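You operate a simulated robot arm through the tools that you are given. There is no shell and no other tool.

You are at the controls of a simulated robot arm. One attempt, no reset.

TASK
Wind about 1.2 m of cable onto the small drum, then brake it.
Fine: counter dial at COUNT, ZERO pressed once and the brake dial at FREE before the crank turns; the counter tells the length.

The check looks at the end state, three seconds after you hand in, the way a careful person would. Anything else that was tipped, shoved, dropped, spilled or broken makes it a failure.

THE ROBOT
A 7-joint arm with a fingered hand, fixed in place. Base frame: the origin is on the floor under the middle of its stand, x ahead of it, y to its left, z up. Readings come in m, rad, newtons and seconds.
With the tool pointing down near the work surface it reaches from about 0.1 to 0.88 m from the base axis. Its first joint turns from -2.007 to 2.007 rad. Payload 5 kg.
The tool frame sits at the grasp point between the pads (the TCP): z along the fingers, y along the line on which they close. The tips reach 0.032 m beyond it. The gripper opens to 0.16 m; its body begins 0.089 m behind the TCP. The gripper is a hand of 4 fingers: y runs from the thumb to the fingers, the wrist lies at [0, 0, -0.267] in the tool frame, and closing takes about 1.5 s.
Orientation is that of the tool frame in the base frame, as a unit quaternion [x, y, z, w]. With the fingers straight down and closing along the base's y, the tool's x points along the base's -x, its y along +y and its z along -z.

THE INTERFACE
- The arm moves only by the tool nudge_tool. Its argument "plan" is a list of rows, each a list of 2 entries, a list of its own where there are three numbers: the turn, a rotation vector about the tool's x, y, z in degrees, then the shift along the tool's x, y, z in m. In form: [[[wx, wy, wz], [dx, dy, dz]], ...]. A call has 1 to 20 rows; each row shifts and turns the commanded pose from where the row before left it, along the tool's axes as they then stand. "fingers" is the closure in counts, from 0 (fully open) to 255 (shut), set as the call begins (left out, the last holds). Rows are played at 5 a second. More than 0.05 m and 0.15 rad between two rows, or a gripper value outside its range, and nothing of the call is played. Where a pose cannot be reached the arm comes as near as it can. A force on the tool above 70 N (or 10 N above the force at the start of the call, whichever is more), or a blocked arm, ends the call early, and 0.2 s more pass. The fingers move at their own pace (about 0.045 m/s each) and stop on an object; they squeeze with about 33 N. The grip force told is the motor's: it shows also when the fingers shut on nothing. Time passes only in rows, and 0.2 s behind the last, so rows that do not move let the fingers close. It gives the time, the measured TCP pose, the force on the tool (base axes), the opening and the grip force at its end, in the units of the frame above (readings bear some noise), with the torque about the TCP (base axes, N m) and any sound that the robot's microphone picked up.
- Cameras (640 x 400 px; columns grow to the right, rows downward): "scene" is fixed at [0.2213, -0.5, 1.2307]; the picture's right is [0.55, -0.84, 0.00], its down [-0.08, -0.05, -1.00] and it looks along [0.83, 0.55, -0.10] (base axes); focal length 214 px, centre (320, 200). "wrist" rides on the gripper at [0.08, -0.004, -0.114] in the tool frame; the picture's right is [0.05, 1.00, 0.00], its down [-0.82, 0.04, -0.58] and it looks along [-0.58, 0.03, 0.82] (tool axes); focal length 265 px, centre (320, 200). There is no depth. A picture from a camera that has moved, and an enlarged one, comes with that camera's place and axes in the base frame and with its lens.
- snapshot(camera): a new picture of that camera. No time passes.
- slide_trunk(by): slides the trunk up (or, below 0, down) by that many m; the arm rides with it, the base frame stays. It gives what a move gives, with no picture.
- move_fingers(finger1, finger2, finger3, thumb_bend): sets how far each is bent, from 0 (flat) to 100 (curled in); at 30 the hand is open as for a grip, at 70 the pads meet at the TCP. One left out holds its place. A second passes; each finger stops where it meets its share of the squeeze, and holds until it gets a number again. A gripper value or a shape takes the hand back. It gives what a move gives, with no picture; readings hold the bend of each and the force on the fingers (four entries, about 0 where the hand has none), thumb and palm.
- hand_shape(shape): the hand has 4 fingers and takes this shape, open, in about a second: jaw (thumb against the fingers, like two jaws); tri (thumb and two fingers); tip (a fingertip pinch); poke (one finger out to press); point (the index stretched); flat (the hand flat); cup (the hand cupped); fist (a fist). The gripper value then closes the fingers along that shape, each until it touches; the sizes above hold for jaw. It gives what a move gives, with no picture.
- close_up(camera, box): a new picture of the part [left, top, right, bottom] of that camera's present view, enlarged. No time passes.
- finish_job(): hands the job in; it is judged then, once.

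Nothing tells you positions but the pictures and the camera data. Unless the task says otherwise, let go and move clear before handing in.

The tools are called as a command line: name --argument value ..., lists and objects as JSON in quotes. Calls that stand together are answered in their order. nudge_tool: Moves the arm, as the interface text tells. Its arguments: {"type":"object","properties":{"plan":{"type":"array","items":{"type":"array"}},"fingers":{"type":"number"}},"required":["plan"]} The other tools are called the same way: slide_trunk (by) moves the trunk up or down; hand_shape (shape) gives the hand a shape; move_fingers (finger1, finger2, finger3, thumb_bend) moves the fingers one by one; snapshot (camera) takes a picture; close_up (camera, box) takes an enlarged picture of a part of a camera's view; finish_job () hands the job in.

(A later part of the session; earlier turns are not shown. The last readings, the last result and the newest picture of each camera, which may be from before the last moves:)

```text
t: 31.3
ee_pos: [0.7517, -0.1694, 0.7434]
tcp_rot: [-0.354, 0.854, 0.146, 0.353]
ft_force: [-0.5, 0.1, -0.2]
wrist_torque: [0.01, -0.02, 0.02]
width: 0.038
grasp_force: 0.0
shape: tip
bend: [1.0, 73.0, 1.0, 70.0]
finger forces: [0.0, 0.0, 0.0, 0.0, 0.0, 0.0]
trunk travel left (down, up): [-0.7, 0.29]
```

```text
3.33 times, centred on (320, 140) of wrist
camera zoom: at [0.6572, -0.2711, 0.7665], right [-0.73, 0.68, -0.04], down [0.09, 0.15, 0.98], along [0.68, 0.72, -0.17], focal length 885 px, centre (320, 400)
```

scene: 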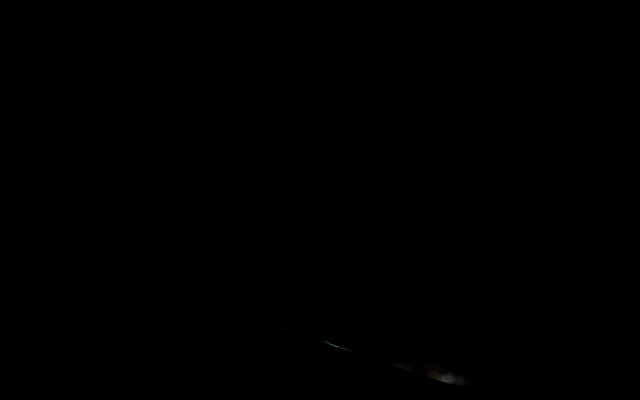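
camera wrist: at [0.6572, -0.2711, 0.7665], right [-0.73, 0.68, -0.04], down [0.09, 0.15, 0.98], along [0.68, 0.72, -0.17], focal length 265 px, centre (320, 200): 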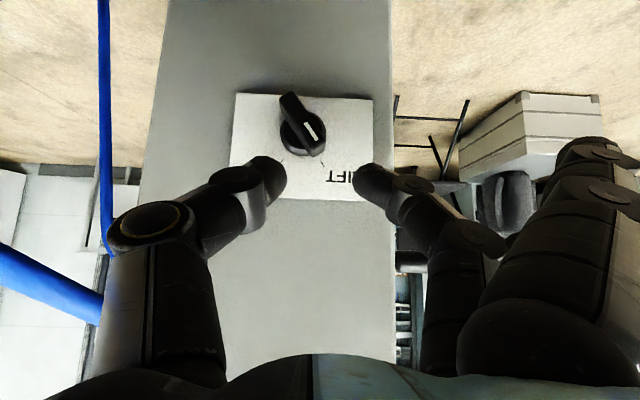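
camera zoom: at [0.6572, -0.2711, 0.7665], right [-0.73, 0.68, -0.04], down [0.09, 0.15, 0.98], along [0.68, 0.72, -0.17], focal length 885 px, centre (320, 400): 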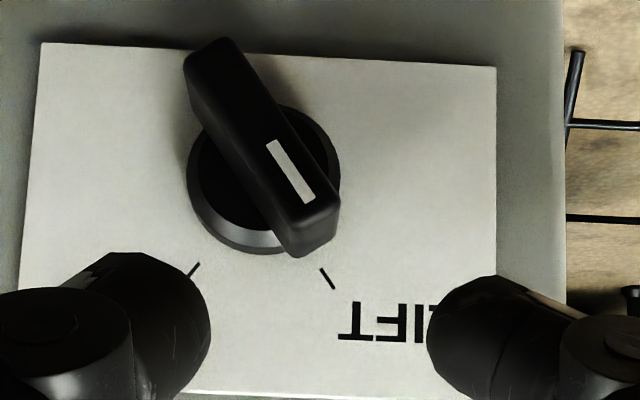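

The fork is centred on the pointer end. I'll advance the last 4 cm gently so the fingers straddle it.

nudge_tool --plan '[[[0, 0, 0], [0, 0, 0.015]], [[0, 0, 0], [0, 0, 0.012]], [[0, 0, 0], [0, 0, 0.008]], [[0, 0, 0], [0, 0, 0.004]], [[0, 0, 0], [0, 0, 0]]]'

close_up --camera "wrist" --box '[230, 80, 410, 200]'

```text
t: 32.5
ee_pos: [0.7713, -0.1513, 0.7153]
tcp_rot: [-0.354, 0.854, 0.147, 0.353]
ft_force: [-0.4, 0.3, 0.0]
wrist_torque: [-0.01, -0.01, 0.05]
width: 0.0382
grasp_force: 0.0
shape: tip
bend: [1.0, 73.0, 1.0, 70.0]
finger forces: [0.1, 0.0, 0.0, 0.0, 0.0, 0.0]
trunk travel left (down, up): [-0.7, 0.29]
```

```text
3.33 times, centred on (320, 140) of wrist
camera zoom: at [0.6761, -0.2509, 0.7392], right [-0.73, 0.68, -0.04], down [0.09, 0.15, 0.98], along [0.68, 0.72, -0.17], focal length 885 px, centre (320, 400)
```

zoom: 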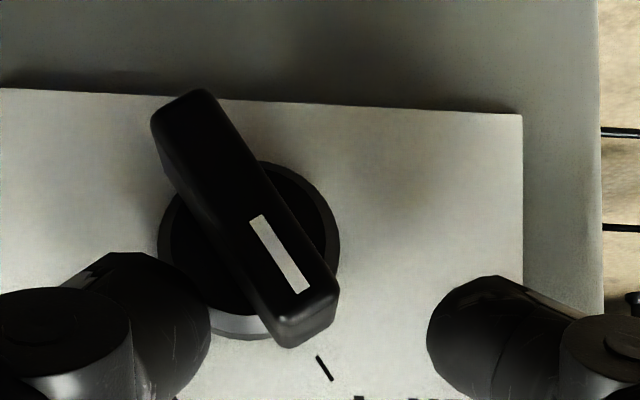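

No contact yet, and the pointer end sits between the fingertips. I'll narrow the fork to about 2 cm and push the pointer toward COUNT (tool −y) in small steps.

nudge_tool --plan '[[[0, 0, 0], [0, 0, 0]], [[0, 0, 0], [0, 0, 0]], [[0, 0, 0], [0, 0, 0]], [[0, 0, 0], [0, -0.005, 0]], [[0, 0, 0], [0, -0.005, 0]], [[0, 0, 0], [0, -0.005, 0]], [[0, 0, 0], [0, 0, 0]]]' --fingers 225

close_up --camera "wrist" --box '[230, 80, 410, 200]'

```text
t: 34.1
ee_pos: [0.78, -0.1611, 0.7151]
tcp_rot: [-0.354, 0.854, 0.147, 0.353]
ft_force: [-5.3, 1.5, 3.8]
wrist_torque: [0.17, 0.12, 0.1]
width: 0.0219
grasp_force: 0.0
shape: tip
bend: [1.0, 72.0, 1.0, 70.0]
finger forces: [0.0, 6.2, 0.1, 0.0, 0.1, 0.0]
trunk travel left (down, up): [-0.7, 0.29]
```

```text
3.33 times, centred on (320, 140) of wrist
camera zoom: at [0.6862, -0.2611, 0.7395], right [-0.73, 0.68, -0.04], down [0.09, 0.15, 0.98], along [0.68, 0.72, -0.17], focal length 885 px, centre (320, 400)
```

zoom: 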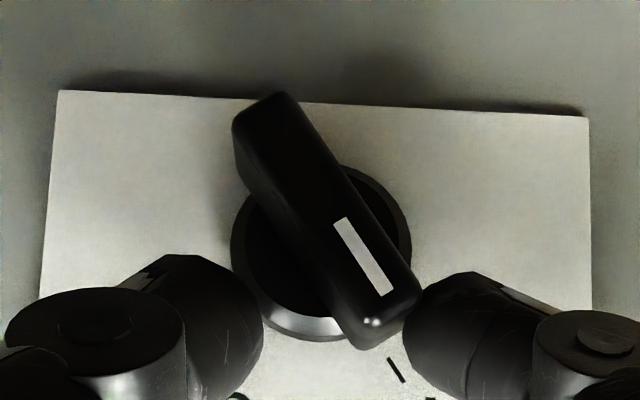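

The finger has met the pointer end with about 6 N. I'll keep pushing toward COUNT.

nudge_tool --plan '[[[0, 0, 0], [0, -0.004, 0]], [[0, 0, 0], [0, -0.004, 0]], [[0, 0, 0], [0, -0.004, 0]], [[0, 0, 0], [0, 0, 0]]]'

close_up --camera "wrist" --box '[230, 80, 410, 200]'

```text
t: 35.1
ee_pos: [0.7884, -0.1683, 0.7161]
tcp_rot: [-0.354, 0.853, 0.146, 0.354]
ft_force: [-15.1, 3.9, 12.4]
wrist_torque: [0.49, 0.44, 0.47]
width: 0.0295
grasp_force: 0.0
shape: tip
bend: [1.0, 71.0, 1.0, 70.0]
finger forces: [0.0, 18.0, 0.1, 0.0, 0.2, 0.0]
trunk travel left (down, up): [-0.7, 0.29]
```

```text
3.33 times, centred on (320, 140) of wrist
camera zoom: at [0.6946, -0.2696, 0.74], right [-0.73, 0.68, -0.04], down [0.09, 0.15, 0.98], along [0.68, 0.72, -0.17], focal length 885 px, centre (320, 400)
```

zoom: 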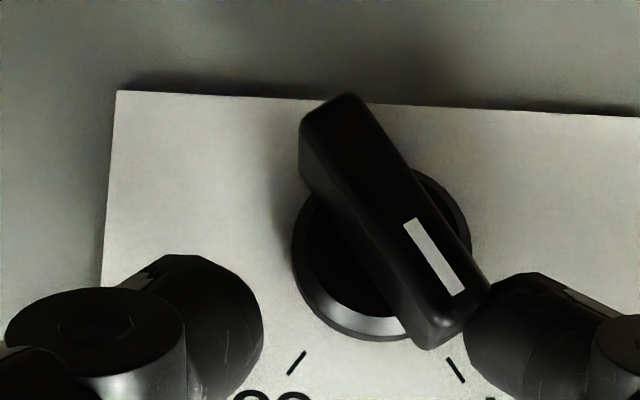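

The finger is pressing on the bar's end rather than its side, so the pointer hasn't moved. I'll back off, open the fork a little and set it lower so the finger bears on the long side of the bar.

nudge_tool --plan '[[[0, 0, 0], [0, 0.008, 0]], [[0, 0, 0], [0, 0.0085, 0]], [[0, 0, 0], [0, 0, 0]], [[0, 0, 0], [0, 0, 0]]]' --fingers 205

nudge_tool --plan '[[[0, 0, 0], [0.003, 0, 0.003]], [[0, 0, 0], [0.003, 0, 0.003]], [[0, 0, 0], [0.0035, 0, 0.0035]], [[0, 0, 0], [0, 0, 0]]]'

close_up --camera "wrist" --box '[230, 80, 410, 200]'

```text
t: 36.1
ee_pos: [0.7767, -0.1574, 0.7156]
tcp_rot: [-0.354, 0.853, 0.147, 0.353]
ft_force: [-0.7, -0.3, 0.9]
wrist_torque: [0.01, -0.01, 0.0]
width: 0.0311
grasp_force: 0.1
shape: tip
bend: [1.0, 73.0, 1.0, 70.0]
finger forces: [0.0, 0.0, 0.0, 0.0, 0.0, 0.1]
trunk travel left (down, up): [-0.7, 0.29]
```

```text
t: 37.1
ee_pos: [0.7783, -0.1588, 0.7013]
tcp_rot: [-0.354, 0.853, 0.147, 0.354]
ft_force: [0.4, 0.2, 0.5]
wrist_torque: [0.04, 0.03, 0.01]
width: 0.031
grasp_force: 0.1
shape: tip
bend: [1.0, 73.0, 1.0, 70.0]
finger forces: [0.0, 0.0, 0.1, 0.0, 0.0, 0.1]
trunk travel left (down, up): [-0.7, 0.29]
```

```text
3.33 times, centred on (320, 140) of wrist
camera zoom: at [0.6839, -0.2586, 0.7258], right [-0.73, 0.68, -0.04], down [0.09, 0.15, 0.98], along [0.68, 0.72, -0.17], focal length 885 px, centre (320, 400)
```

zoom: 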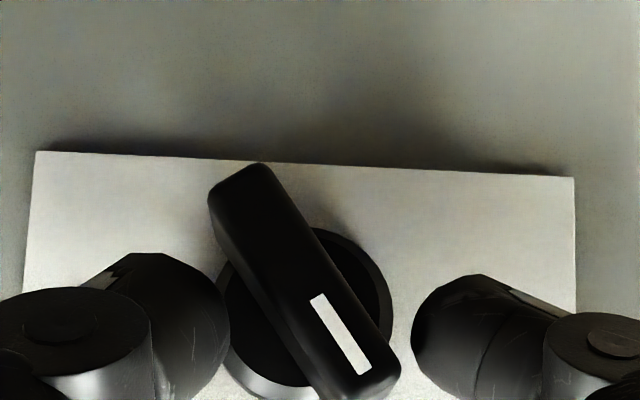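

The finger now lies beside the bar's long side. Closing the pinch here should twist the bar upright by itself, so I'll close and look.

nudge_tool --plan '[[[0, 0, 0], [0, -0.002, 0]], [[0, 0, 0], [0, -0.001, 0]], [[0, 0, 0], [0, 0, 0]], [[0, 0, 0], [0, 0, 0]], [[0, 0, 0], [0, 0, 0]], [[0, 0, 0], [0, 0, 0]]]' --fingers 255

close_up --camera "wrist" --box '[230, 80, 410, 200]'

```text
t: 38.5
ee_pos: [0.7795, -0.1608, 0.7009]
tcp_rot: [-0.353, 0.853, 0.147, 0.354]
ft_force: [-4.3, 3.2, -7.2]
wrist_torque: [-0.09, 0.22, -0.15]
width: 0.0132
grasp_force: 33.1
shape: tip
bend: [28.0, 72.0, 28.0, 70.0]
finger forces: [0.0, 27.9, 0.0, 0.0, 26.2, 0.0]
trunk travel left (down, up): [-0.7, 0.29]
```

```text
3.33 times, centred on (320, 140) of wrist
camera zoom: at [0.686, -0.2605, 0.7256], right [-0.73, 0.68, -0.04], down [0.09, 0.15, 0.98], along [0.67, 0.72, -0.17], focal length 885 px, centre (320, 400)
```

zoom: 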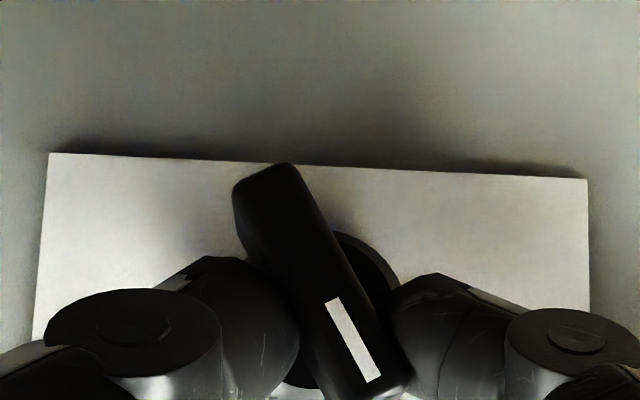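

The pinch holds the bar, still near LIFT. Before I twist, I'll curl the two idle fingers so they don't sweep against the box face.

move_fingers --finger1 100 --finger3 100

snapshot --camera "wrist"

```text
t: 39.5
ee_pos: [0.7796, -0.1606, 0.7016]
tcp_rot: [-0.354, 0.854, 0.148, 0.353]
ft_force: [-11.9, 6.3, -8.6]
wrist_torque: [-0.22, 0.23, 0.02]
width: 0.0495
grasp_force: 32.3
shape: fingers
bend: [100.0, 72.0, 35.0, 70.0]
finger forces: [0.0, 27.2, 10.2, 0.1, 28.0, 0.0]
trunk travel left (down, up): [-0.7, 0.29]
```

```text
taken
camera wrist: at [0.6857, -0.2603, 0.7257], right [-0.73, 0.68, -0.04], down [0.09, 0.15, 0.98], along [0.67, 0.72, -0.17], focal length 265 px, centre (320, 200)
```

wrist: 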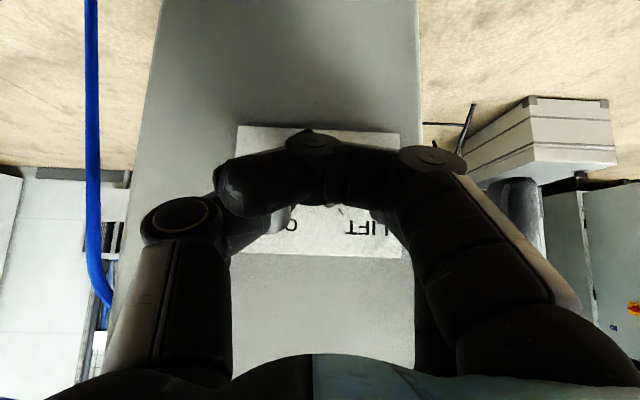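

Finger 3 has touched the box edge with about 10 N, so I'll straighten it at once, release the bar, back away and curl it in free space.

move_fingers --finger3 0 --finger1 0

move_fingers --finger2 60 --thumb_bend 60

snapshot --camera "wrist"

```text
t: 40.5
ee_pos: [0.7793, -0.161, 0.7013]
tcp_rot: [-0.353, 0.854, 0.146, 0.353]
ft_force: [-8.5, 4.4, -10.2]
wrist_torque: [-0.11, 0.38, 0.04]
width: 0.1314
grasp_force: 28.1
shape: fingers
bend: [0.0, 72.0, 0.0, 70.0]
finger forces: [0.0, 31.7, 0.0, 0.0, 25.1, 0.1]
trunk travel left (down, up): [-0.7, 0.29]
```

```text
t: 41.5
ee_pos: [0.7805, -0.1612, 0.7004]
tcp_rot: [-0.353, 0.854, 0.146, 0.354]
ft_force: [0.0, 0.4, 0.1]
wrist_torque: [0.02, -0.03, -0.02]
width: 0.147
grasp_force: 0.1
shape: fingers
bend: [0.0, 60.0, 0.0, 60.0]
finger forces: [0.0, 0.1, 0.0, 0.1, 0.0, 0.0]
trunk travel left (down, up): [-0.7, 0.29]
```

```text
taken
camera wrist: at [0.6863, -0.2609, 0.7261], right [-0.73, 0.68, -0.04], down [0.09, 0.15, 0.98], along [0.68, 0.72, -0.17], focal length 265 px, centre (320, 200)
```

wrist: 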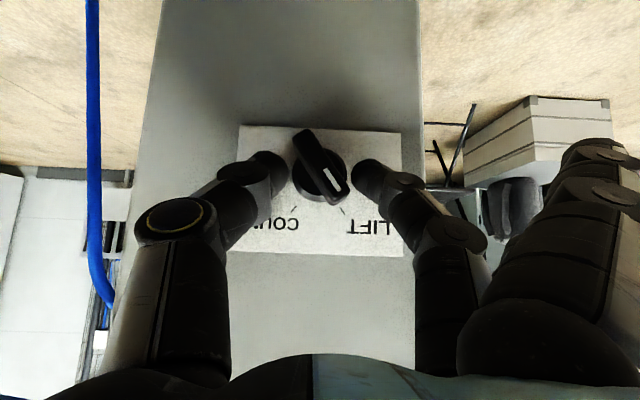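

The bar sprang back to LIFT and the fingers are free. I'll back off, curl finger 3 in the open, and come in flatter (25° tilt), rolled so the pinch lines up with the bar, as worked on the brake dial.

nudge_tool --plan '[[[0, 0, 0], [0, 0, -0.03]], [[0, 0, 0], [0, 0, -0.04]], [[0, 0, 0], [0, 0, -0.04]], [[0, 0, 0], [0, 0, 0]]]'

move_fingers --finger3 100 --finger2 58 --thumb_bend 58

nudge_tool --plan '[[[0, -6.67, 0], [0, 0, 0]], [[0, -6.67, 0], [0, 0, 0]], [[0, -6.66, 0], [0, 0, 0]], [[3.05, 0, -6.52], [0, 0, 0]], [[3.05, 0, -6.52], [0, 0, 0]], [[3.05, 0, -6.52], [0, 0, 0]], [[3.05, 0, -6.52], [0, 0, 0]], [[3.05, 0, -6.52], [0, 0, 0]], [[0, 0, 0], [0, 0, 0]], [[0, 0, 0], [0, 0, 0]]]'

snapshot --camera "wrist"

snapshot --camera "scene"

```text
t: 42.5
ee_pos: [0.7257, -0.2157, 0.7798]
tcp_rot: [-0.354, 0.854, 0.147, 0.353]
ft_force: [-0.1, -0.2, -0.8]
wrist_torque: [0.01, 0.02, -0.01]
width: 0.1473
grasp_force: 0.0
shape: fingers
bend: [0.0, 60.0, 0.0, 60.0]
finger forces: [0.0, 0.0, 0.0, 0.0, 0.1, 0.1]
trunk travel left (down, up): [-0.7, 0.29]
```

```text
t: 43.5
ee_pos: [0.726, -0.2141, 0.7778]
tcp_rot: [-0.354, 0.853, 0.147, 0.353]
ft_force: [-0.6, 0.1, 0.3]
wrist_torque: [-0.02, -0.03, 0.05]
width: 0.1535
grasp_force: 0.0
shape: fingers
bend: [0.0, 57.0, 100.0, 57.0]
finger forces: [0.1, 0.1, 0.0, 0.0, 0.0, 0.0]
trunk travel left (down, up): [-0.7, 0.29]
```

```text
t: 44.4
ee_pos: [0.7382, -0.3565, 0.873]
tcp_rot: [-0.403, 0.791, 0.083, 0.452]
ft_force: [-0.1, 1.0, -0.1]
wrist_torque: [0.01, 0.03, -0.01]
width: 0.1538
grasp_force: 0.0
shape: fingers
bend: [0.0, 57.0, 100.0, 57.0]
finger forces: [0.0, 0.0, 0.0, 0.1, 0.0, 0.0]
trunk travel left (down, up): [-0.7, 0.29]
stopped in row 4: the arm was blocked; the commanded pose is now the measured one
```

```text
taken
camera wrist: at [0.6464, -0.4609, 0.8775], right [-0.73, 0.63, -0.27], down [-0.19, 0.2, 0.96], along [0.66, 0.75, -0.03], focal length 265 px, centre (320, 200)
```

wrist: 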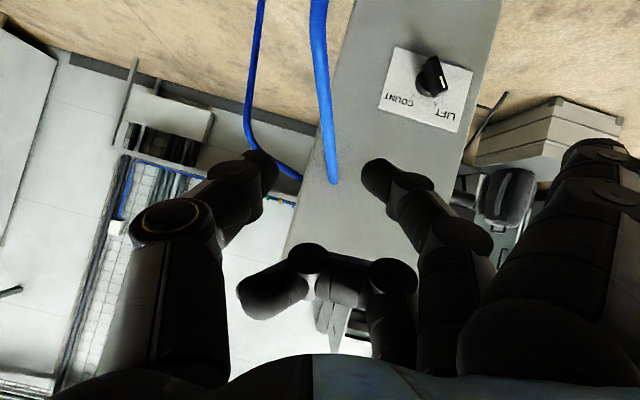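

```text
taken
```

scene: 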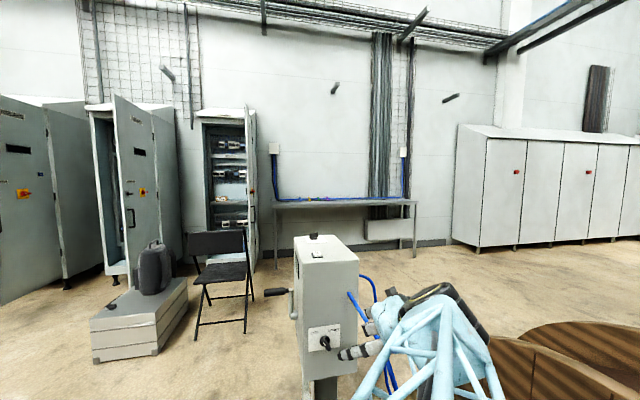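

The arm ran into a block and jumped: the TCP is now near (0.74, −0.36, 0.87) with the elbow hanging low. I'll rise slowly to free it and watch the forces.

nudge_tool --plan '[[[0, 0, 0], [-0.0156, -0.0047, -0.0115]], [[0, 0, 0], [-0.0234, -0.007, -0.0173]], [[0, 0, 0], [-0.0313, -0.0093, -0.023]], [[0, 0, 0], [0, 0, 0]]]'

snapshot --camera "scene"

snapshot --camera "wrist"

```text
t: 45.4
ee_pos: [0.7385, -0.3547, 0.9619]
tcp_rot: [-0.401, 0.79, 0.086, 0.455]
ft_force: [0.5, 0.2, 0.4]
wrist_torque: [-0.01, 0.0, 0.01]
width: 0.154
grasp_force: 0.0
shape: fingers
bend: [0.0, 57.0, 100.0, 57.0]
finger forces: [0.1, 0.0, 0.0, 0.0, 0.0, 0.0]
trunk travel left (down, up): [-0.7, 0.29]
```

```text
taken
```

scene: 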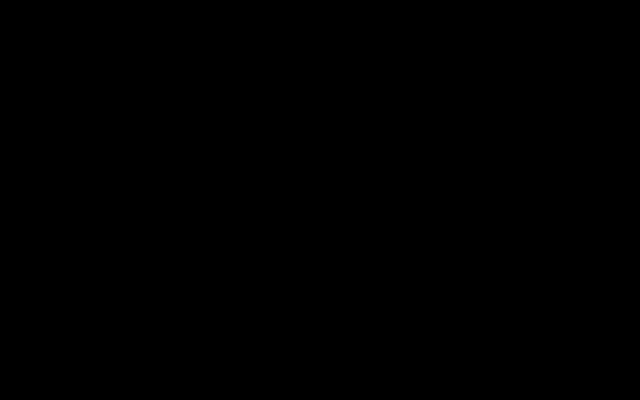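

```text
taken
camera wrist: at [0.646, -0.4593, 0.9652], right [-0.72, 0.63, -0.27], down [-0.19, 0.19, 0.96], along [0.66, 0.75, -0.02], focal length 265 px, centre (320, 200)
```

wrist: 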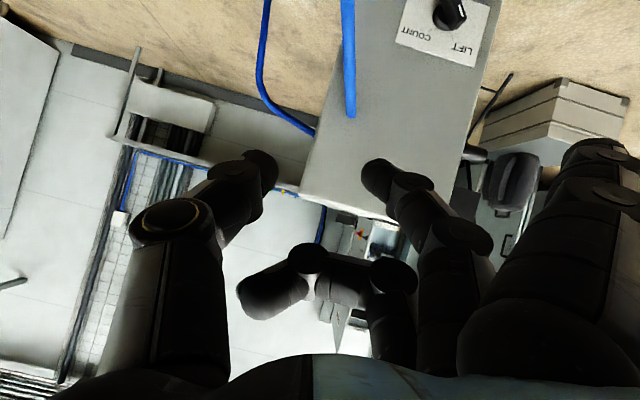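

It moves freely again. I'll rise to about 1.23 m; then I plan to lower the trunk, so the arm works in the easier elbow-up pose in front of the box.

nudge_tool --plan '[[[0, 0, 0], [-0.0352, -0.0105, -0.0259]], [[0, 0, 0], [-0.0352, -0.0105, -0.0259]], [[0, 0, 0], [-0.0352, -0.0105, -0.0259]], [[0, 0, 0], [-0.0352, -0.0105, -0.0259]], [[0, 0, 0], [-0.0352, -0.0105, -0.0259]], [[0, 0, 0], [-0.0352, -0.0105, -0.0259]], [[0, 0, 0], [0, 0, 0]]]'

snapshot --camera "scene"

snapshot --camera "wrist"

```text
t: 47.0
ee_pos: [0.7379, -0.3564, 1.232]
tcp_rot: [-0.401, 0.791, 0.086, 0.454]
ft_force: [0.1, 0.1, -0.1]
wrist_torque: [-0.03, 0.02, -0.02]
width: 0.1539
grasp_force: 0.0
shape: fingers
bend: [0.0, 57.0, 100.0, 57.0]
finger forces: [0.0, 0.0, 0.0, 0.0, 0.0, 0.0]
trunk travel left (down, up): [-0.7, 0.29]
```

```text
taken
```

scene: 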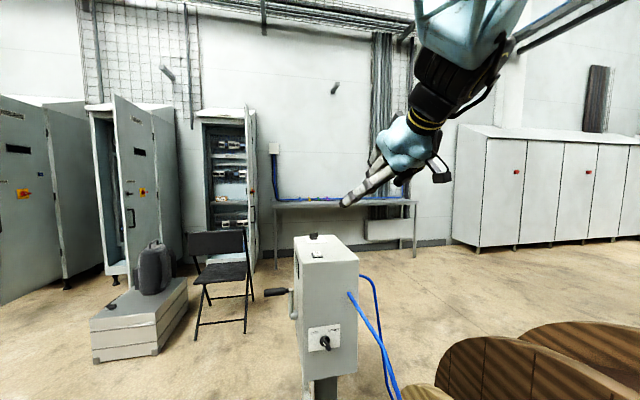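

```text
taken
camera wrist: at [0.6467, -0.4612, 1.2347], right [-0.72, 0.63, -0.27], down [-0.19, 0.19, 0.96], along [0.66, 0.75, -0.02], focal length 265 px, centre (320, 200)
```

wrist: 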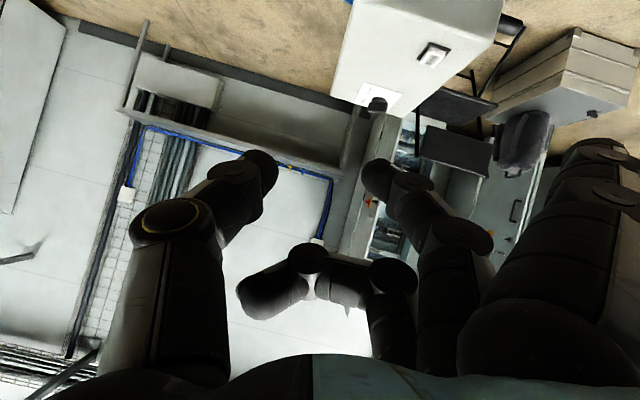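

Everything in the scene stands where it did. I'll set the orientation for the dial (35° tilt, pinch lined up with the LIFT bar) up here in free space and move in front of the box, then lower the trunk.

nudge_tool --plan '[[[3.7, 0, -4.37], [0, 0, 0]], [[3.7, 0, -4.37], [0, 0, 0]], [[3.7, 0, -4.37], [0, 0, 0]], [[3.7, 0, -4.37], [0, 0, 0]], [[0, 0, 0], [0, 0, 0]], [[0, 0, 0], [-0.0333, 0.02935, -0.0026]], [[0, 0, 0], [-0.0333, 0.02935, -0.0026]], [[0, 0, 0], [-0.0333, 0.02935, -0.0026]], [[0, 0, 0], [-0.0333, 0.02935, -0.0026]], [[0, 0, 0], [0, 0, 0]], [[0, 0, 0], [0, 0, 0]]]'

snapshot --camera "scene"

snapshot --camera "wrist"

```text
t: 49.4
ee_pos: [0.6715, -0.1925, 1.2551]
tcp_rot: [-0.454, 0.725, -0.088, 0.51]
ft_force: [-1.1, 0.4, -1.0]
wrist_torque: [0.01, 0.01, -0.03]
width: 0.1538
grasp_force: 0.1
shape: fingers
bend: [0.0, 57.0, 100.0, 57.0]
finger forces: [0.1, 0.0, 0.0, 0.0, 0.0, 0.0]
trunk travel left (down, up): [-0.7, 0.29]
```

```text
taken
```

scene: 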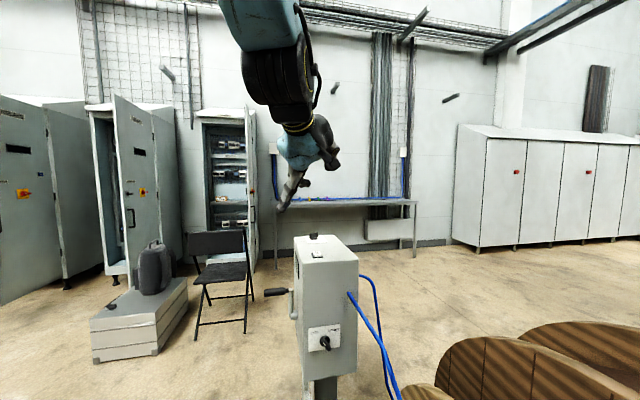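

```text
taken
camera wrist: at [0.5757, -0.2934, 1.2579], right [-0.57, 0.53, -0.62], down [-0.44, 0.44, 0.78], along [0.69, 0.72, -0.02], focal length 265 px, centre (320, 200)
```

wrist: 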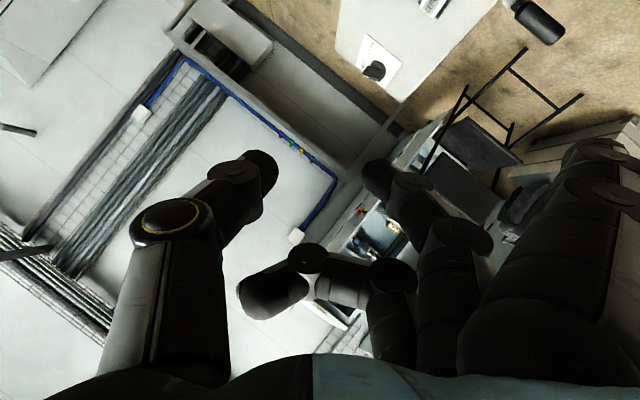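

The pose is reached with the elbow up. Now I lower the trunk by 0.5 m in two steps.

slide_trunk --by -0.25

slide_trunk --by -0.25

snapshot --camera "scene"

snapshot --camera "wrist"

```text
t: 52.0
ee_pos: [0.6718, -0.1934, 1.0046]
tcp_rot: [-0.454, 0.725, -0.088, 0.51]
ft_force: [0.1, 0.4, 0.1]
wrist_torque: [0.02, 0.03, 0.01]
width: 0.1537
grasp_force: 0.1
shape: fingers
bend: [0.0, 57.0, 100.0, 57.0]
finger forces: [0.0, 0.1, 0.1, 0.0, 0.0, 0.0]
trunk travel left (down, up): [-0.45, 0.54]
```

```text
t: 54.5
ee_pos: [0.6707, -0.1938, 0.7547]
tcp_rot: [-0.455, 0.725, -0.087, 0.51]
ft_force: [-0.5, 0.0, -0.2]
wrist_torque: [-0.02, -0.05, 0.0]
width: 0.1538
grasp_force: 0.0
shape: fingers
bend: [0.0, 57.0, 100.0, 57.0]
finger forces: [0.0, 0.1, 0.0, 0.0, 0.0, 0.1]
trunk travel left (down, up): [-0.2, 0.79]
```

```text
taken
```

scene: 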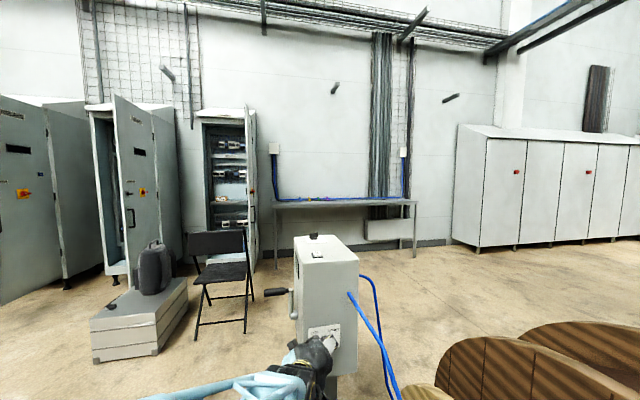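

```text
taken
camera wrist: at [0.5758, -0.2944, 0.7575], right [-0.57, 0.53, -0.62], down [-0.44, 0.44, 0.78], along [0.69, 0.72, -0.02], focal length 265 px, centre (320, 200)
```

wrist: 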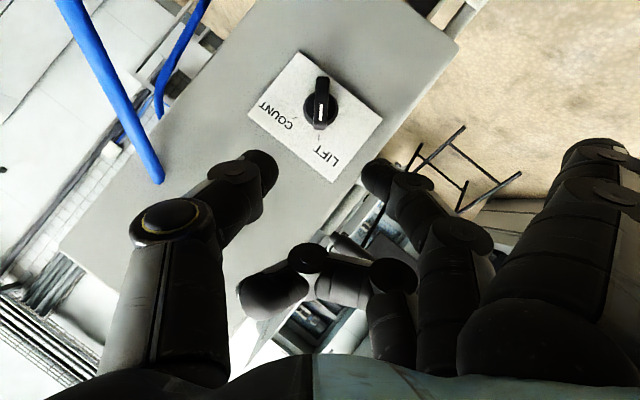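

The bar now stands upright in the view and lines up with the fork. I'll advance 9 cm along the tool axis and check.

nudge_tool --plan '[[[0, 0, 0], [-0.0005, 0, 0.03]], [[0, 0, 0], [-0.0005, 0, 0.03]], [[0, 0, 0], [-0.0006, 0, 0.03]], [[0, 0, 0], [0, 0, 0]]]'

snapshot --camera "wrist"

close_up --camera "wrist" --box '[230, 80, 410, 200]'

```text
t: 55.5
ee_pos: [0.7461, -0.1619, 0.7156]
tcp_rot: [-0.454, 0.725, -0.086, 0.51]
ft_force: [0.5, 0.4, -0.4]
wrist_torque: [-0.01, 0.02, 0.02]
width: 0.1541
grasp_force: 0.1
shape: fingers
bend: [0.0, 57.0, 100.0, 57.0]
finger forces: [0.0, 0.1, 0.1, 0.0, 0.1, 0.0]
trunk travel left (down, up): [-0.2, 0.79]
```

```text
taken
camera wrist: at [0.6497, -0.2632, 0.7177], right [-0.57, 0.53, -0.62], down [-0.44, 0.44, 0.78], along [0.69, 0.72, -0.02], focal length 265 px, centre (320, 200)
```

wrist: 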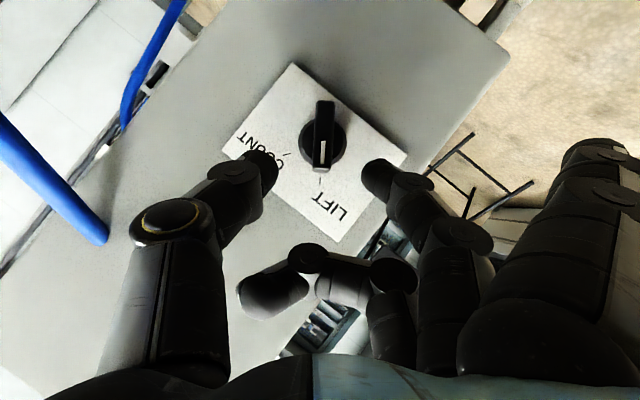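

```text
3.33 times, centred on (320, 140) of wrist
camera zoom: at [0.6497, -0.2632, 0.7177], right [-0.57, 0.53, -0.62], down [-0.44, 0.44, 0.78], along [0.69, 0.72, -0.02], focal length 885 px, centre (320, 400)
```

zoom: 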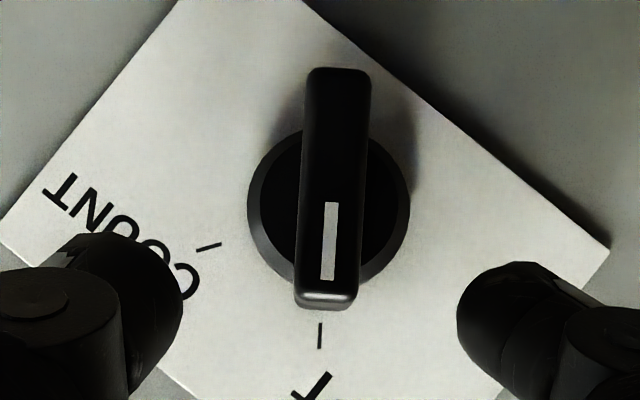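

Alignment is good. I'll go in the last 2.8 cm and close the pinch on the bar.

nudge_tool --plan '[[[0, 0, 0], [0, 0, 0.012]], [[0, 0, 0], [0, 0, 0.01]], [[0, 0, 0], [0, 0, 0.006]], [[0, 0, 0], [0, 0, 0]]]'

move_fingers --finger2 80 --thumb_bend 80

snapshot --camera "wrist"

```text
t: 56.5
ee_pos: [0.7683, -0.1514, 0.7017]
tcp_rot: [-0.454, 0.725, -0.088, 0.51]
ft_force: [0.7, -0.1, 0.5]
wrist_torque: [-0.01, 0.0, -0.01]
width: 0.1539
grasp_force: 0.0
shape: fingers
bend: [0.0, 57.0, 100.0, 57.0]
finger forces: [0.0, 0.0, 0.0, 0.0, 0.1, 0.1]
trunk travel left (down, up): [-0.2, 0.79]
```

```text
t: 57.5
ee_pos: [0.7686, -0.153, 0.7013]
tcp_rot: [-0.455, 0.725, -0.087, 0.51]
ft_force: [10.7, -4.0, 1.5]
wrist_torque: [0.0, 0.1, 0.05]
width: 0.1304
grasp_force: 14.7
shape: fingers
bend: [0.0, 68.0, 100.0, 69.0]
finger forces: [0.0, 11.1, 0.0, 0.1, 18.7, 0.0]
trunk travel left (down, up): [-0.2, 0.79]
```

```text
taken
camera wrist: at [0.6732, -0.2539, 0.704], right [-0.57, 0.53, -0.62], down [-0.44, 0.44, 0.78], along [0.69, 0.72, -0.02], focal length 265 px, centre (320, 200)
```

wrist: 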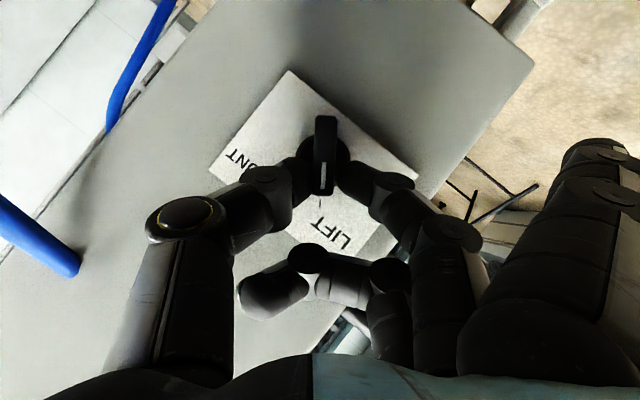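

The pinch has the bar (11 N and 19 N). I'll start turning it clockwise about the dial axis, half the way first.

nudge_tool --plan '[[[-4.13, 0, 5.9], [0, -0.0033, 0]], [[-4.13, 0, 5.9], [0, -0.0033, 0]], [[-4.13, 0, 5.9], [0, -0.0033, 0]], [[-4.13, 0, 5.9], [0, -0.0033, 0]], [[-4.13, 0, 5.9], [0, -0.0033, 0]], [[0, 0, 0], [0, 0, 0]]]'

snapshot --camera "wrist"

```text
t: 58.9
ee_pos: [0.7785, -0.164, 0.7062]
tcp_rot: [-0.339, 0.82, 0.176, 0.426]
ft_force: [8.4, -7.5, -3.0]
wrist_torque: [-0.23, -0.19, -0.26]
width: 0.1265
grasp_force: 16.1
shape: fingers
bend: [0.0, 68.0, 100.0, 73.0]
finger forces: [0.1, 10.2, 0.0, 0.0, 22.1, 0.0]
trunk travel left (down, up): [-0.2, 0.79]
```

```text
taken
camera wrist: at [0.6836, -0.265, 0.7066], right [-0.73, 0.69, -0.04], down [-0.03, 0.03, 1.0], along [0.69, 0.73, 0.0], focal length 265 px, centre (320, 200)
```

wrist: 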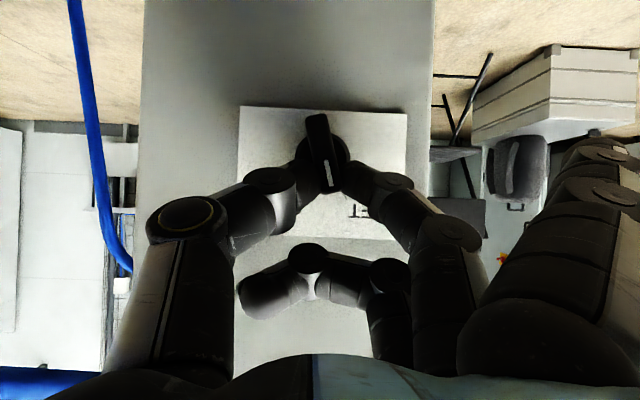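

The bar is following, lagging the hand by roughly 15°. I'll continue the turn.

nudge_tool --plan '[[[-4.13, 0, 5.9], [0, -0.0033, 0]], [[-4.13, 0, 5.9], [0, -0.0033, 0]], [[-4.13, 0, 5.9], [0, -0.0033, 0]], [[-4.13, 0, 5.9], [0, -0.0033, 0]], [[-4.13, 0, 5.9], [0, -0.0033, 0]], [[0, 0, 0], [0, 0, 0]]]'

snapshot --camera "wrist"

```text
t: 60.3
ee_pos: [0.7896, -0.1745, 0.7011]
tcp_rot: [-0.191, 0.835, 0.421, 0.299]
ft_force: [-5.2, -4.7, -19.0]
wrist_torque: [-0.47, 0.06, -0.01]
width: 0.1267
grasp_force: 16.4
shape: fingers
bend: [0.0, 68.0, 100.0, 73.0]
finger forces: [0.0, 11.1, 0.1, 0.1, 20.9, 0.0]
trunk travel left (down, up): [-0.2, 0.79]
```

```text
taken
camera wrist: at [0.6938, -0.2749, 0.6997], right [-0.61, 0.57, 0.55], down [0.39, -0.39, 0.83], along [0.69, 0.72, 0.02], focal length 265 px, centre (320, 200)
```

wrist: 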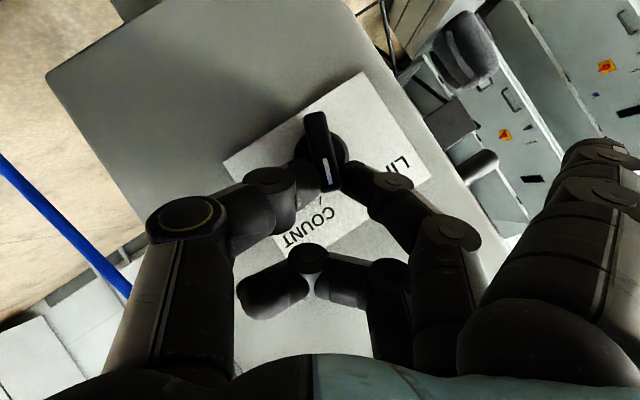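

The pointer is close to COUNT. I'll enlarge the view to judge what is left.

close_up --camera "wrist" --box '[260, 90, 400, 220]'

```text
3.08 times, centred on (330, 155) of wrist
camera zoom: at [0.6938, -0.2749, 0.6997], right [-0.61, 0.57, 0.55], down [0.39, -0.39, 0.83], along [0.69, 0.72, 0.02], focal length 817 px, centre (289, 338)
```

zoom: 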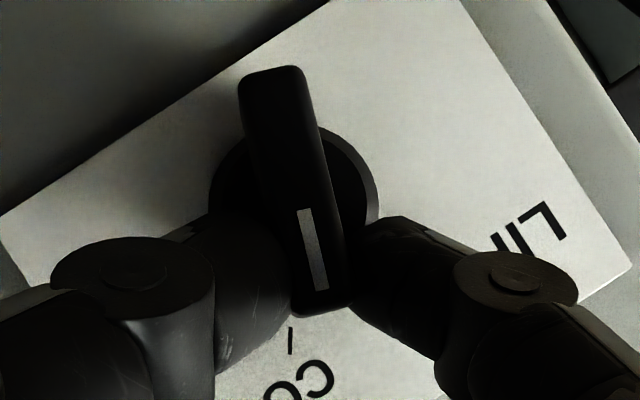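

The pointer is about 9° short of the COUNT tick. I'll turn two more small steps.

nudge_tool --plan '[[[-3.5, 0, 5.0], [0, -0.0028, 0]], [[-3.5, 0, 5.0], [0, -0.0028, 0]], [[0, 0, 0], [0, 0, 0]]]'

close_up --camera "wrist" --box '[260, 90, 400, 220]'

```text
t: 61.1
ee_pos: [0.7933, -0.1765, 0.699]
tcp_rot: [-0.134, 0.821, 0.495, 0.25]
ft_force: [-8.4, -2.9, -17.1]
wrist_torque: [-0.41, 0.06, 0.14]
width: 0.1266
grasp_force: 15.5
shape: fingers
bend: [0.0, 68.0, 100.0, 73.0]
finger forces: [0.1, 11.8, 0.1, 0.0, 19.3, 0.1]
trunk travel left (down, up): [-0.2, 0.79]
```

```text
3.08 times, centred on (330, 155) of wrist
camera zoom: at [0.6968, -0.2774, 0.6959], right [-0.51, 0.47, 0.72], down [0.5, -0.51, 0.7], along [0.7, 0.72, 0.02], focal length 817 px, centre (289, 338)
```

zoom: 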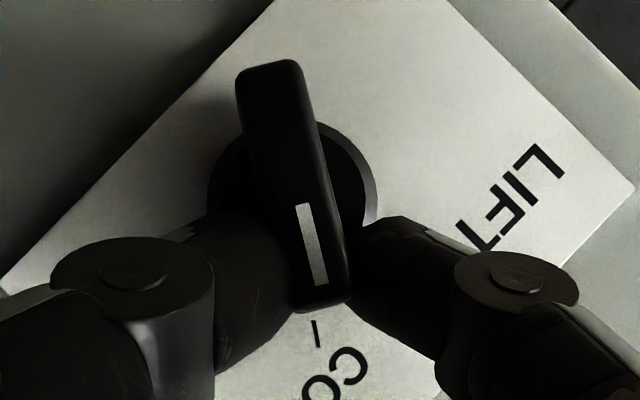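

Within about 4° of the tick now. One more small step, then I'll release and see where it settles.

nudge_tool --plan '[[[-2.9, 0, 4.1], [0, -0.0023, 0]], [[0, 0, 0], [0, 0, 0]]]'

move_fingers --finger2 57 --thumb_bend 57

close_up --camera "wrist" --box '[240, 70, 420, 220]'

```text
t: 61.7
ee_pos: [0.7931, -0.1774, 0.6967]
tcp_rot: [-0.112, 0.812, 0.525, 0.229]
ft_force: [-5.4, -1.8, -14.5]
wrist_torque: [-0.43, -0.08, 0.09]
width: 0.1266
grasp_force: 16.2
shape: fingers
bend: [0.0, 68.0, 100.0, 74.0]
finger forces: [0.0, 12.8, 0.0, 0.0, 20.3, 0.1]
trunk travel left (down, up): [-0.2, 0.79]
```

```text
t: 62.7
ee_pos: [0.794, -0.1776, 0.6976]
tcp_rot: [-0.113, 0.812, 0.524, 0.229]
ft_force: [-0.2, 0.1, -0.4]
wrist_torque: [0.03, 0.02, 0.01]
width: 0.1553
grasp_force: 0.0
shape: fingers
bend: [0.0, 56.0, 100.0, 56.0]
finger forces: [0.0, 0.0, 0.0, 0.0, 0.1, 0.0]
trunk travel left (down, up): [-0.2, 0.79]
```

```text
2.67 times, centred on (330, 145) of wrist
camera zoom: at [0.6975, -0.2781, 0.6947], right [-0.47, 0.43, 0.77], down [0.54, -0.55, 0.63], along [0.7, 0.72, 0.02], focal length 708 px, centre (293, 347)
```

zoom: 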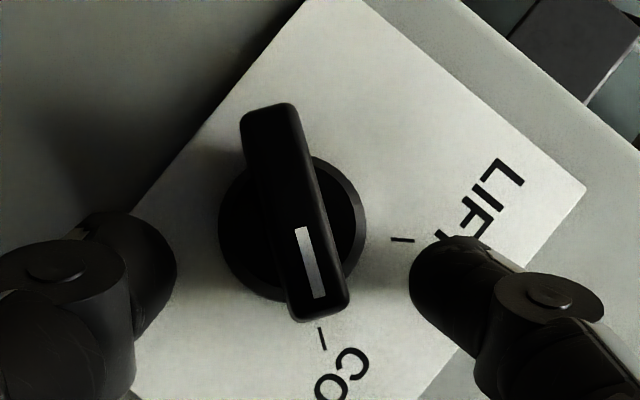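

The front dial now points at COUNT. I'll pull straight back from the face, rise clear, and check the whole scene.

nudge_tool --plan '[[[0, 0, 0], [0.0172, 0, -0.0245]], [[0, 0, 0], [0.0074, 0.016, -0.0314]], [[0, 0, 0], [-0.022, 0.036, -0.0155]], [[0, 0, 0], [-0.022, 0.036, -0.0155]], [[0, 0, 0], [-0.022, 0.036, -0.0155]], [[0, 0, 0], [-0.022, 0.036, -0.0155]], [[0, 0, 0], [-0.022, 0.036, -0.0155]], [[0, 0, 0], [0, 0, 0]]]'

snapshot --camera "scene"

snapshot --camera "wrist"

```text
t: 64.5
ee_pos: [0.7516, -0.2209, 0.9437]
tcp_rot: [-0.112, 0.813, 0.523, 0.23]
ft_force: [0.2, -0.1, -0.3]
wrist_torque: [0.0, 0.01, 0.0]
width: 0.1559
grasp_force: 0.0
shape: fingers
bend: [0.0, 56.0, 100.0, 56.0]
finger forces: [0.1, 0.0, 0.0, 0.0, 0.0, 0.1]
trunk travel left (down, up): [-0.2, 0.79]
```

```text
taken
```

scene: 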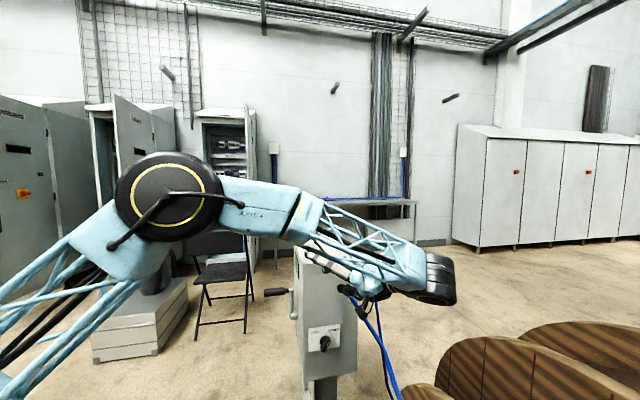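

```text
taken
camera wrist: at [0.6545, -0.3209, 0.94], right [-0.47, 0.43, 0.77], down [0.54, -0.55, 0.63], along [0.7, 0.72, 0.02], focal length 265 px, centre (320, 200)
```

wrist: 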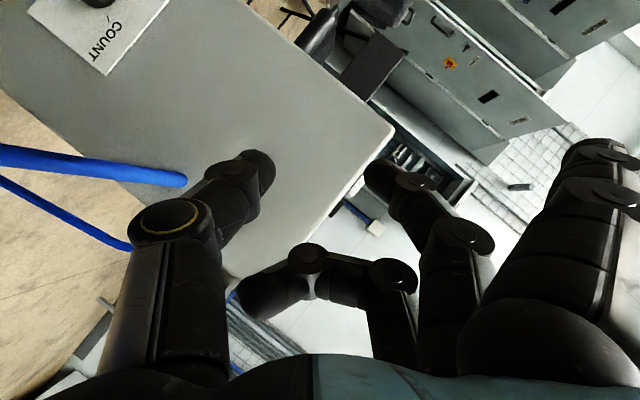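

Both dials are set and nothing else has moved. I'll raise the trunk 0.25 m and turn the hand to point down for the ZERO button.

slide_trunk --by 0.25

nudge_tool --plan '[[[7.11, 3.12, 1.52], [0, 0, 0]], [[7.11, 3.12, 1.52], [0, 0, 0]], [[7.11, 3.12, 1.52], [0, 0, 0]], [[7.11, 3.12, 1.52], [0, 0, 0]], [[7.11, 3.12, 1.52], [0, 0, 0]], [[7.11, 3.12, 1.52], [0, 0, 0]], [[7.11, 3.12, 1.52], [0, 0, 0]], [[7.11, 3.12, 1.52], [0, 0, 0]], [[7.11, 3.12, 1.52], [0, 0, 0]], [[0, 0, 0], [0, 0, 0]], [[0, 0, 0], [0, 0, 0]]]'

move_fingers --finger1 100 --finger3 100 --finger2 72 --thumb_bend 72

snapshot --camera "wrist"

snapshot --camera "scene"

```text
t: 67.1
ee_pos: [0.7519, -0.2195, 1.1922]
tcp_rot: [-0.112, 0.812, 0.524, 0.23]
ft_force: [0.0, -0.2, -0.6]
wrist_torque: [0.03, -0.02, 0.02]
width: 0.1555
grasp_force: 0.1
shape: fingers
bend: [0.0, 56.0, 100.0, 56.0]
finger forces: [0.1, 0.0, 0.0, 0.0, 0.0, 0.0]
trunk travel left (down, up): [-0.45, 0.54]
```

```text
t: 69.5
ee_pos: [0.7519, -0.2204, 1.1922]
tcp_rot: [0.0, 1.0, 0.001, 0.001]
ft_force: [0.7, 1.0, -0.4]
wrist_torque: [0.03, -0.02, -0.02]
width: 0.1558
grasp_force: 0.1
shape: fingers
bend: [0.0, 56.0, 100.0, 56.0]
finger forces: [0.0, 0.1, 0.1, 0.1, 0.1, 0.0]
trunk travel left (down, up): [-0.45, 0.54]
```

```text
t: 70.5
ee_pos: [0.7526, -0.2206, 1.1921]
tcp_rot: [-0.001, 1.0, 0.001, 0.0]
ft_force: [0.2, 0.5, 0.3]
wrist_torque: [0.08, -0.02, 0.01]
width: 0.0499
grasp_force: 0.0
shape: fingers
bend: [100.0, 71.0, 100.0, 71.0]
finger forces: [0.1, 0.0, 0.0, 0.0, 0.0, 0.0]
trunk travel left (down, up): [-0.45, 0.54]
```

```text
taken
camera wrist: at [0.6718, -0.2253, 1.3066], right [-0.05, 1.0, 0.0], down [0.82, 0.04, 0.58], along [0.58, 0.03, -0.82], focal length 265 px, centre (320, 200)
```

wrist: 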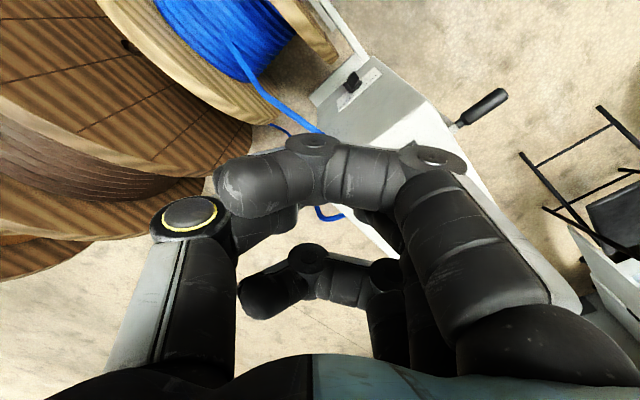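

```text
taken
```

scene: 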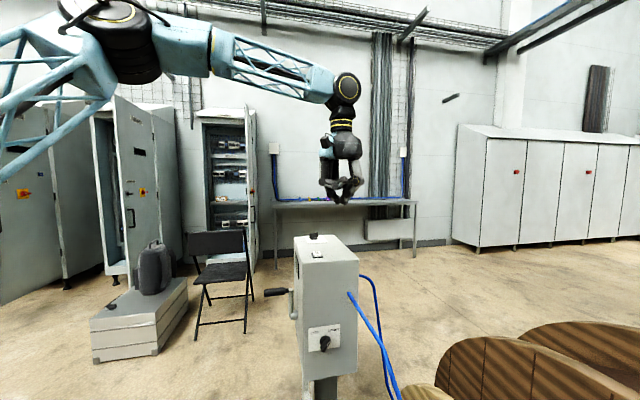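

Both idle fingers are curled and the pinch is shut. I'll check the fingertip position from the scene camera and re-measure the ZERO button.

close_up --camera "scene" --box '[280, 120, 400, 290]'

close_up --camera "scene" --box '[290, 225, 350, 275]'

```text
2.35 times, centred on (340, 205) of scene
camera zoom: at [0.2213, -0.5, 1.2307], right [0.55, -0.84, 0.0], down [-0.08, -0.05, -1.0], along [0.83, 0.55, -0.1], focal length 505 px, centre (273, 188)
```

zoom: 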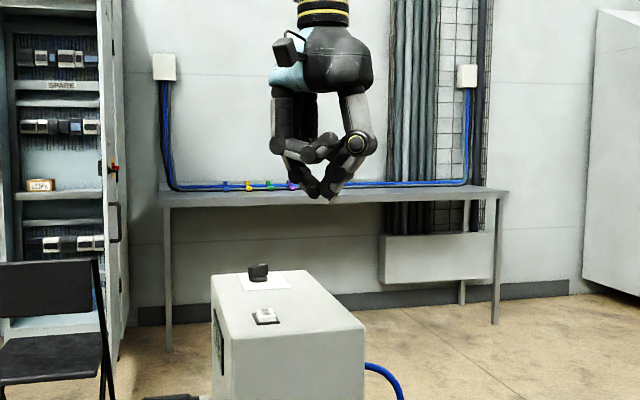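

```text
8.00 times, centred on (320, 250) of scene
camera zoom: at [0.2213, -0.5, 1.2307], right [0.55, -0.84, 0.0], down [-0.08, -0.05, -1.0], along [0.83, 0.55, -0.1], focal length 1716 px, centre (320, -200)
```

zoom: 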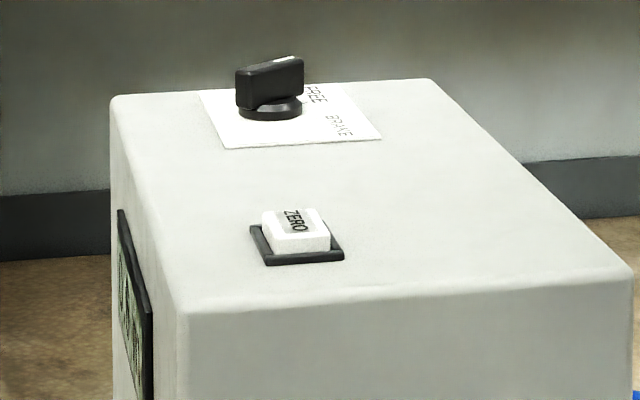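

The thumb and finger tips reach about 0.037 m below the TCP, and ZERO sits at about (0.836, −0.085), cap top near 0.965. I'll move over it and come down to just above.

nudge_tool --plan '[[[0, 0, 0], [-0.021, 0.03375, 0]], [[0, 0, 0], [-0.021, 0.03375, 0]], [[0, 0, 0], [-0.021, 0.03375, 0]], [[0, 0, 0], [-0.021, 0.03375, 0]], [[0, 0, 0], [0, 0, 0.045]], [[0, 0, 0], [0, 0, 0.045]], [[0, 0, 0], [0, 0, 0.045]], [[0, 0, 0], [0, 0, 0.035]], [[0, 0, 0], [0, 0, 0]]]'

close_up --camera "scene" --box '[270, 180, 370, 270]'

snapshot --camera "wrist"

```text
t: 72.5
ee_pos: [0.836, -0.0839, 1.0221]
tcp_rot: [0.0, 1.0, 0.001, 0.0]
ft_force: [0.5, 0.4, 0.0]
wrist_torque: [0.0, -0.01, 0.02]
width: 0.05
grasp_force: 0.1
shape: fingers
bend: [100.0, 71.0, 100.0, 71.0]
finger forces: [0.0, 0.1, 0.1, 0.0, 0.1, 0.0]
trunk travel left (down, up): [-0.45, 0.54]
```

```text
4.44 times, centred on (320, 225) of scene
camera zoom: at [0.2213, -0.5, 1.2307], right [0.55, -0.84, 0.0], down [-0.08, -0.05, -1.0], along [0.83, 0.55, -0.1], focal length 953 px, centre (320, 89)
```

zoom: 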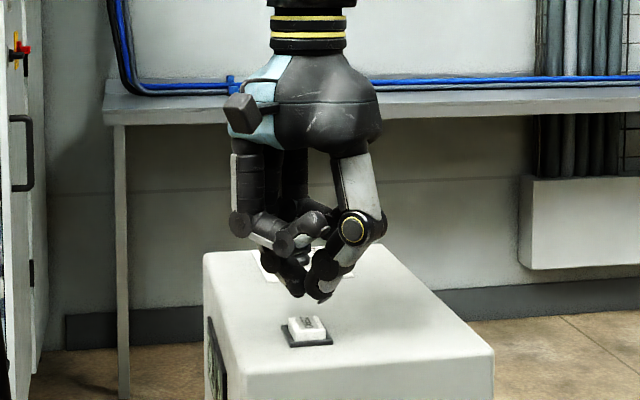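

```text
taken
camera wrist: at [0.756, -0.0902, 1.1377], right [-0.05, 1.0, 0.0], down [0.82, 0.04, 0.58], along [0.58, 0.03, -0.82], focal length 265 px, centre (320, 200)
```

wrist: 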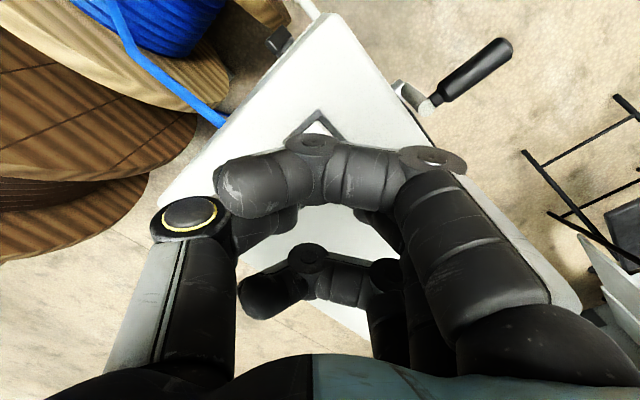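

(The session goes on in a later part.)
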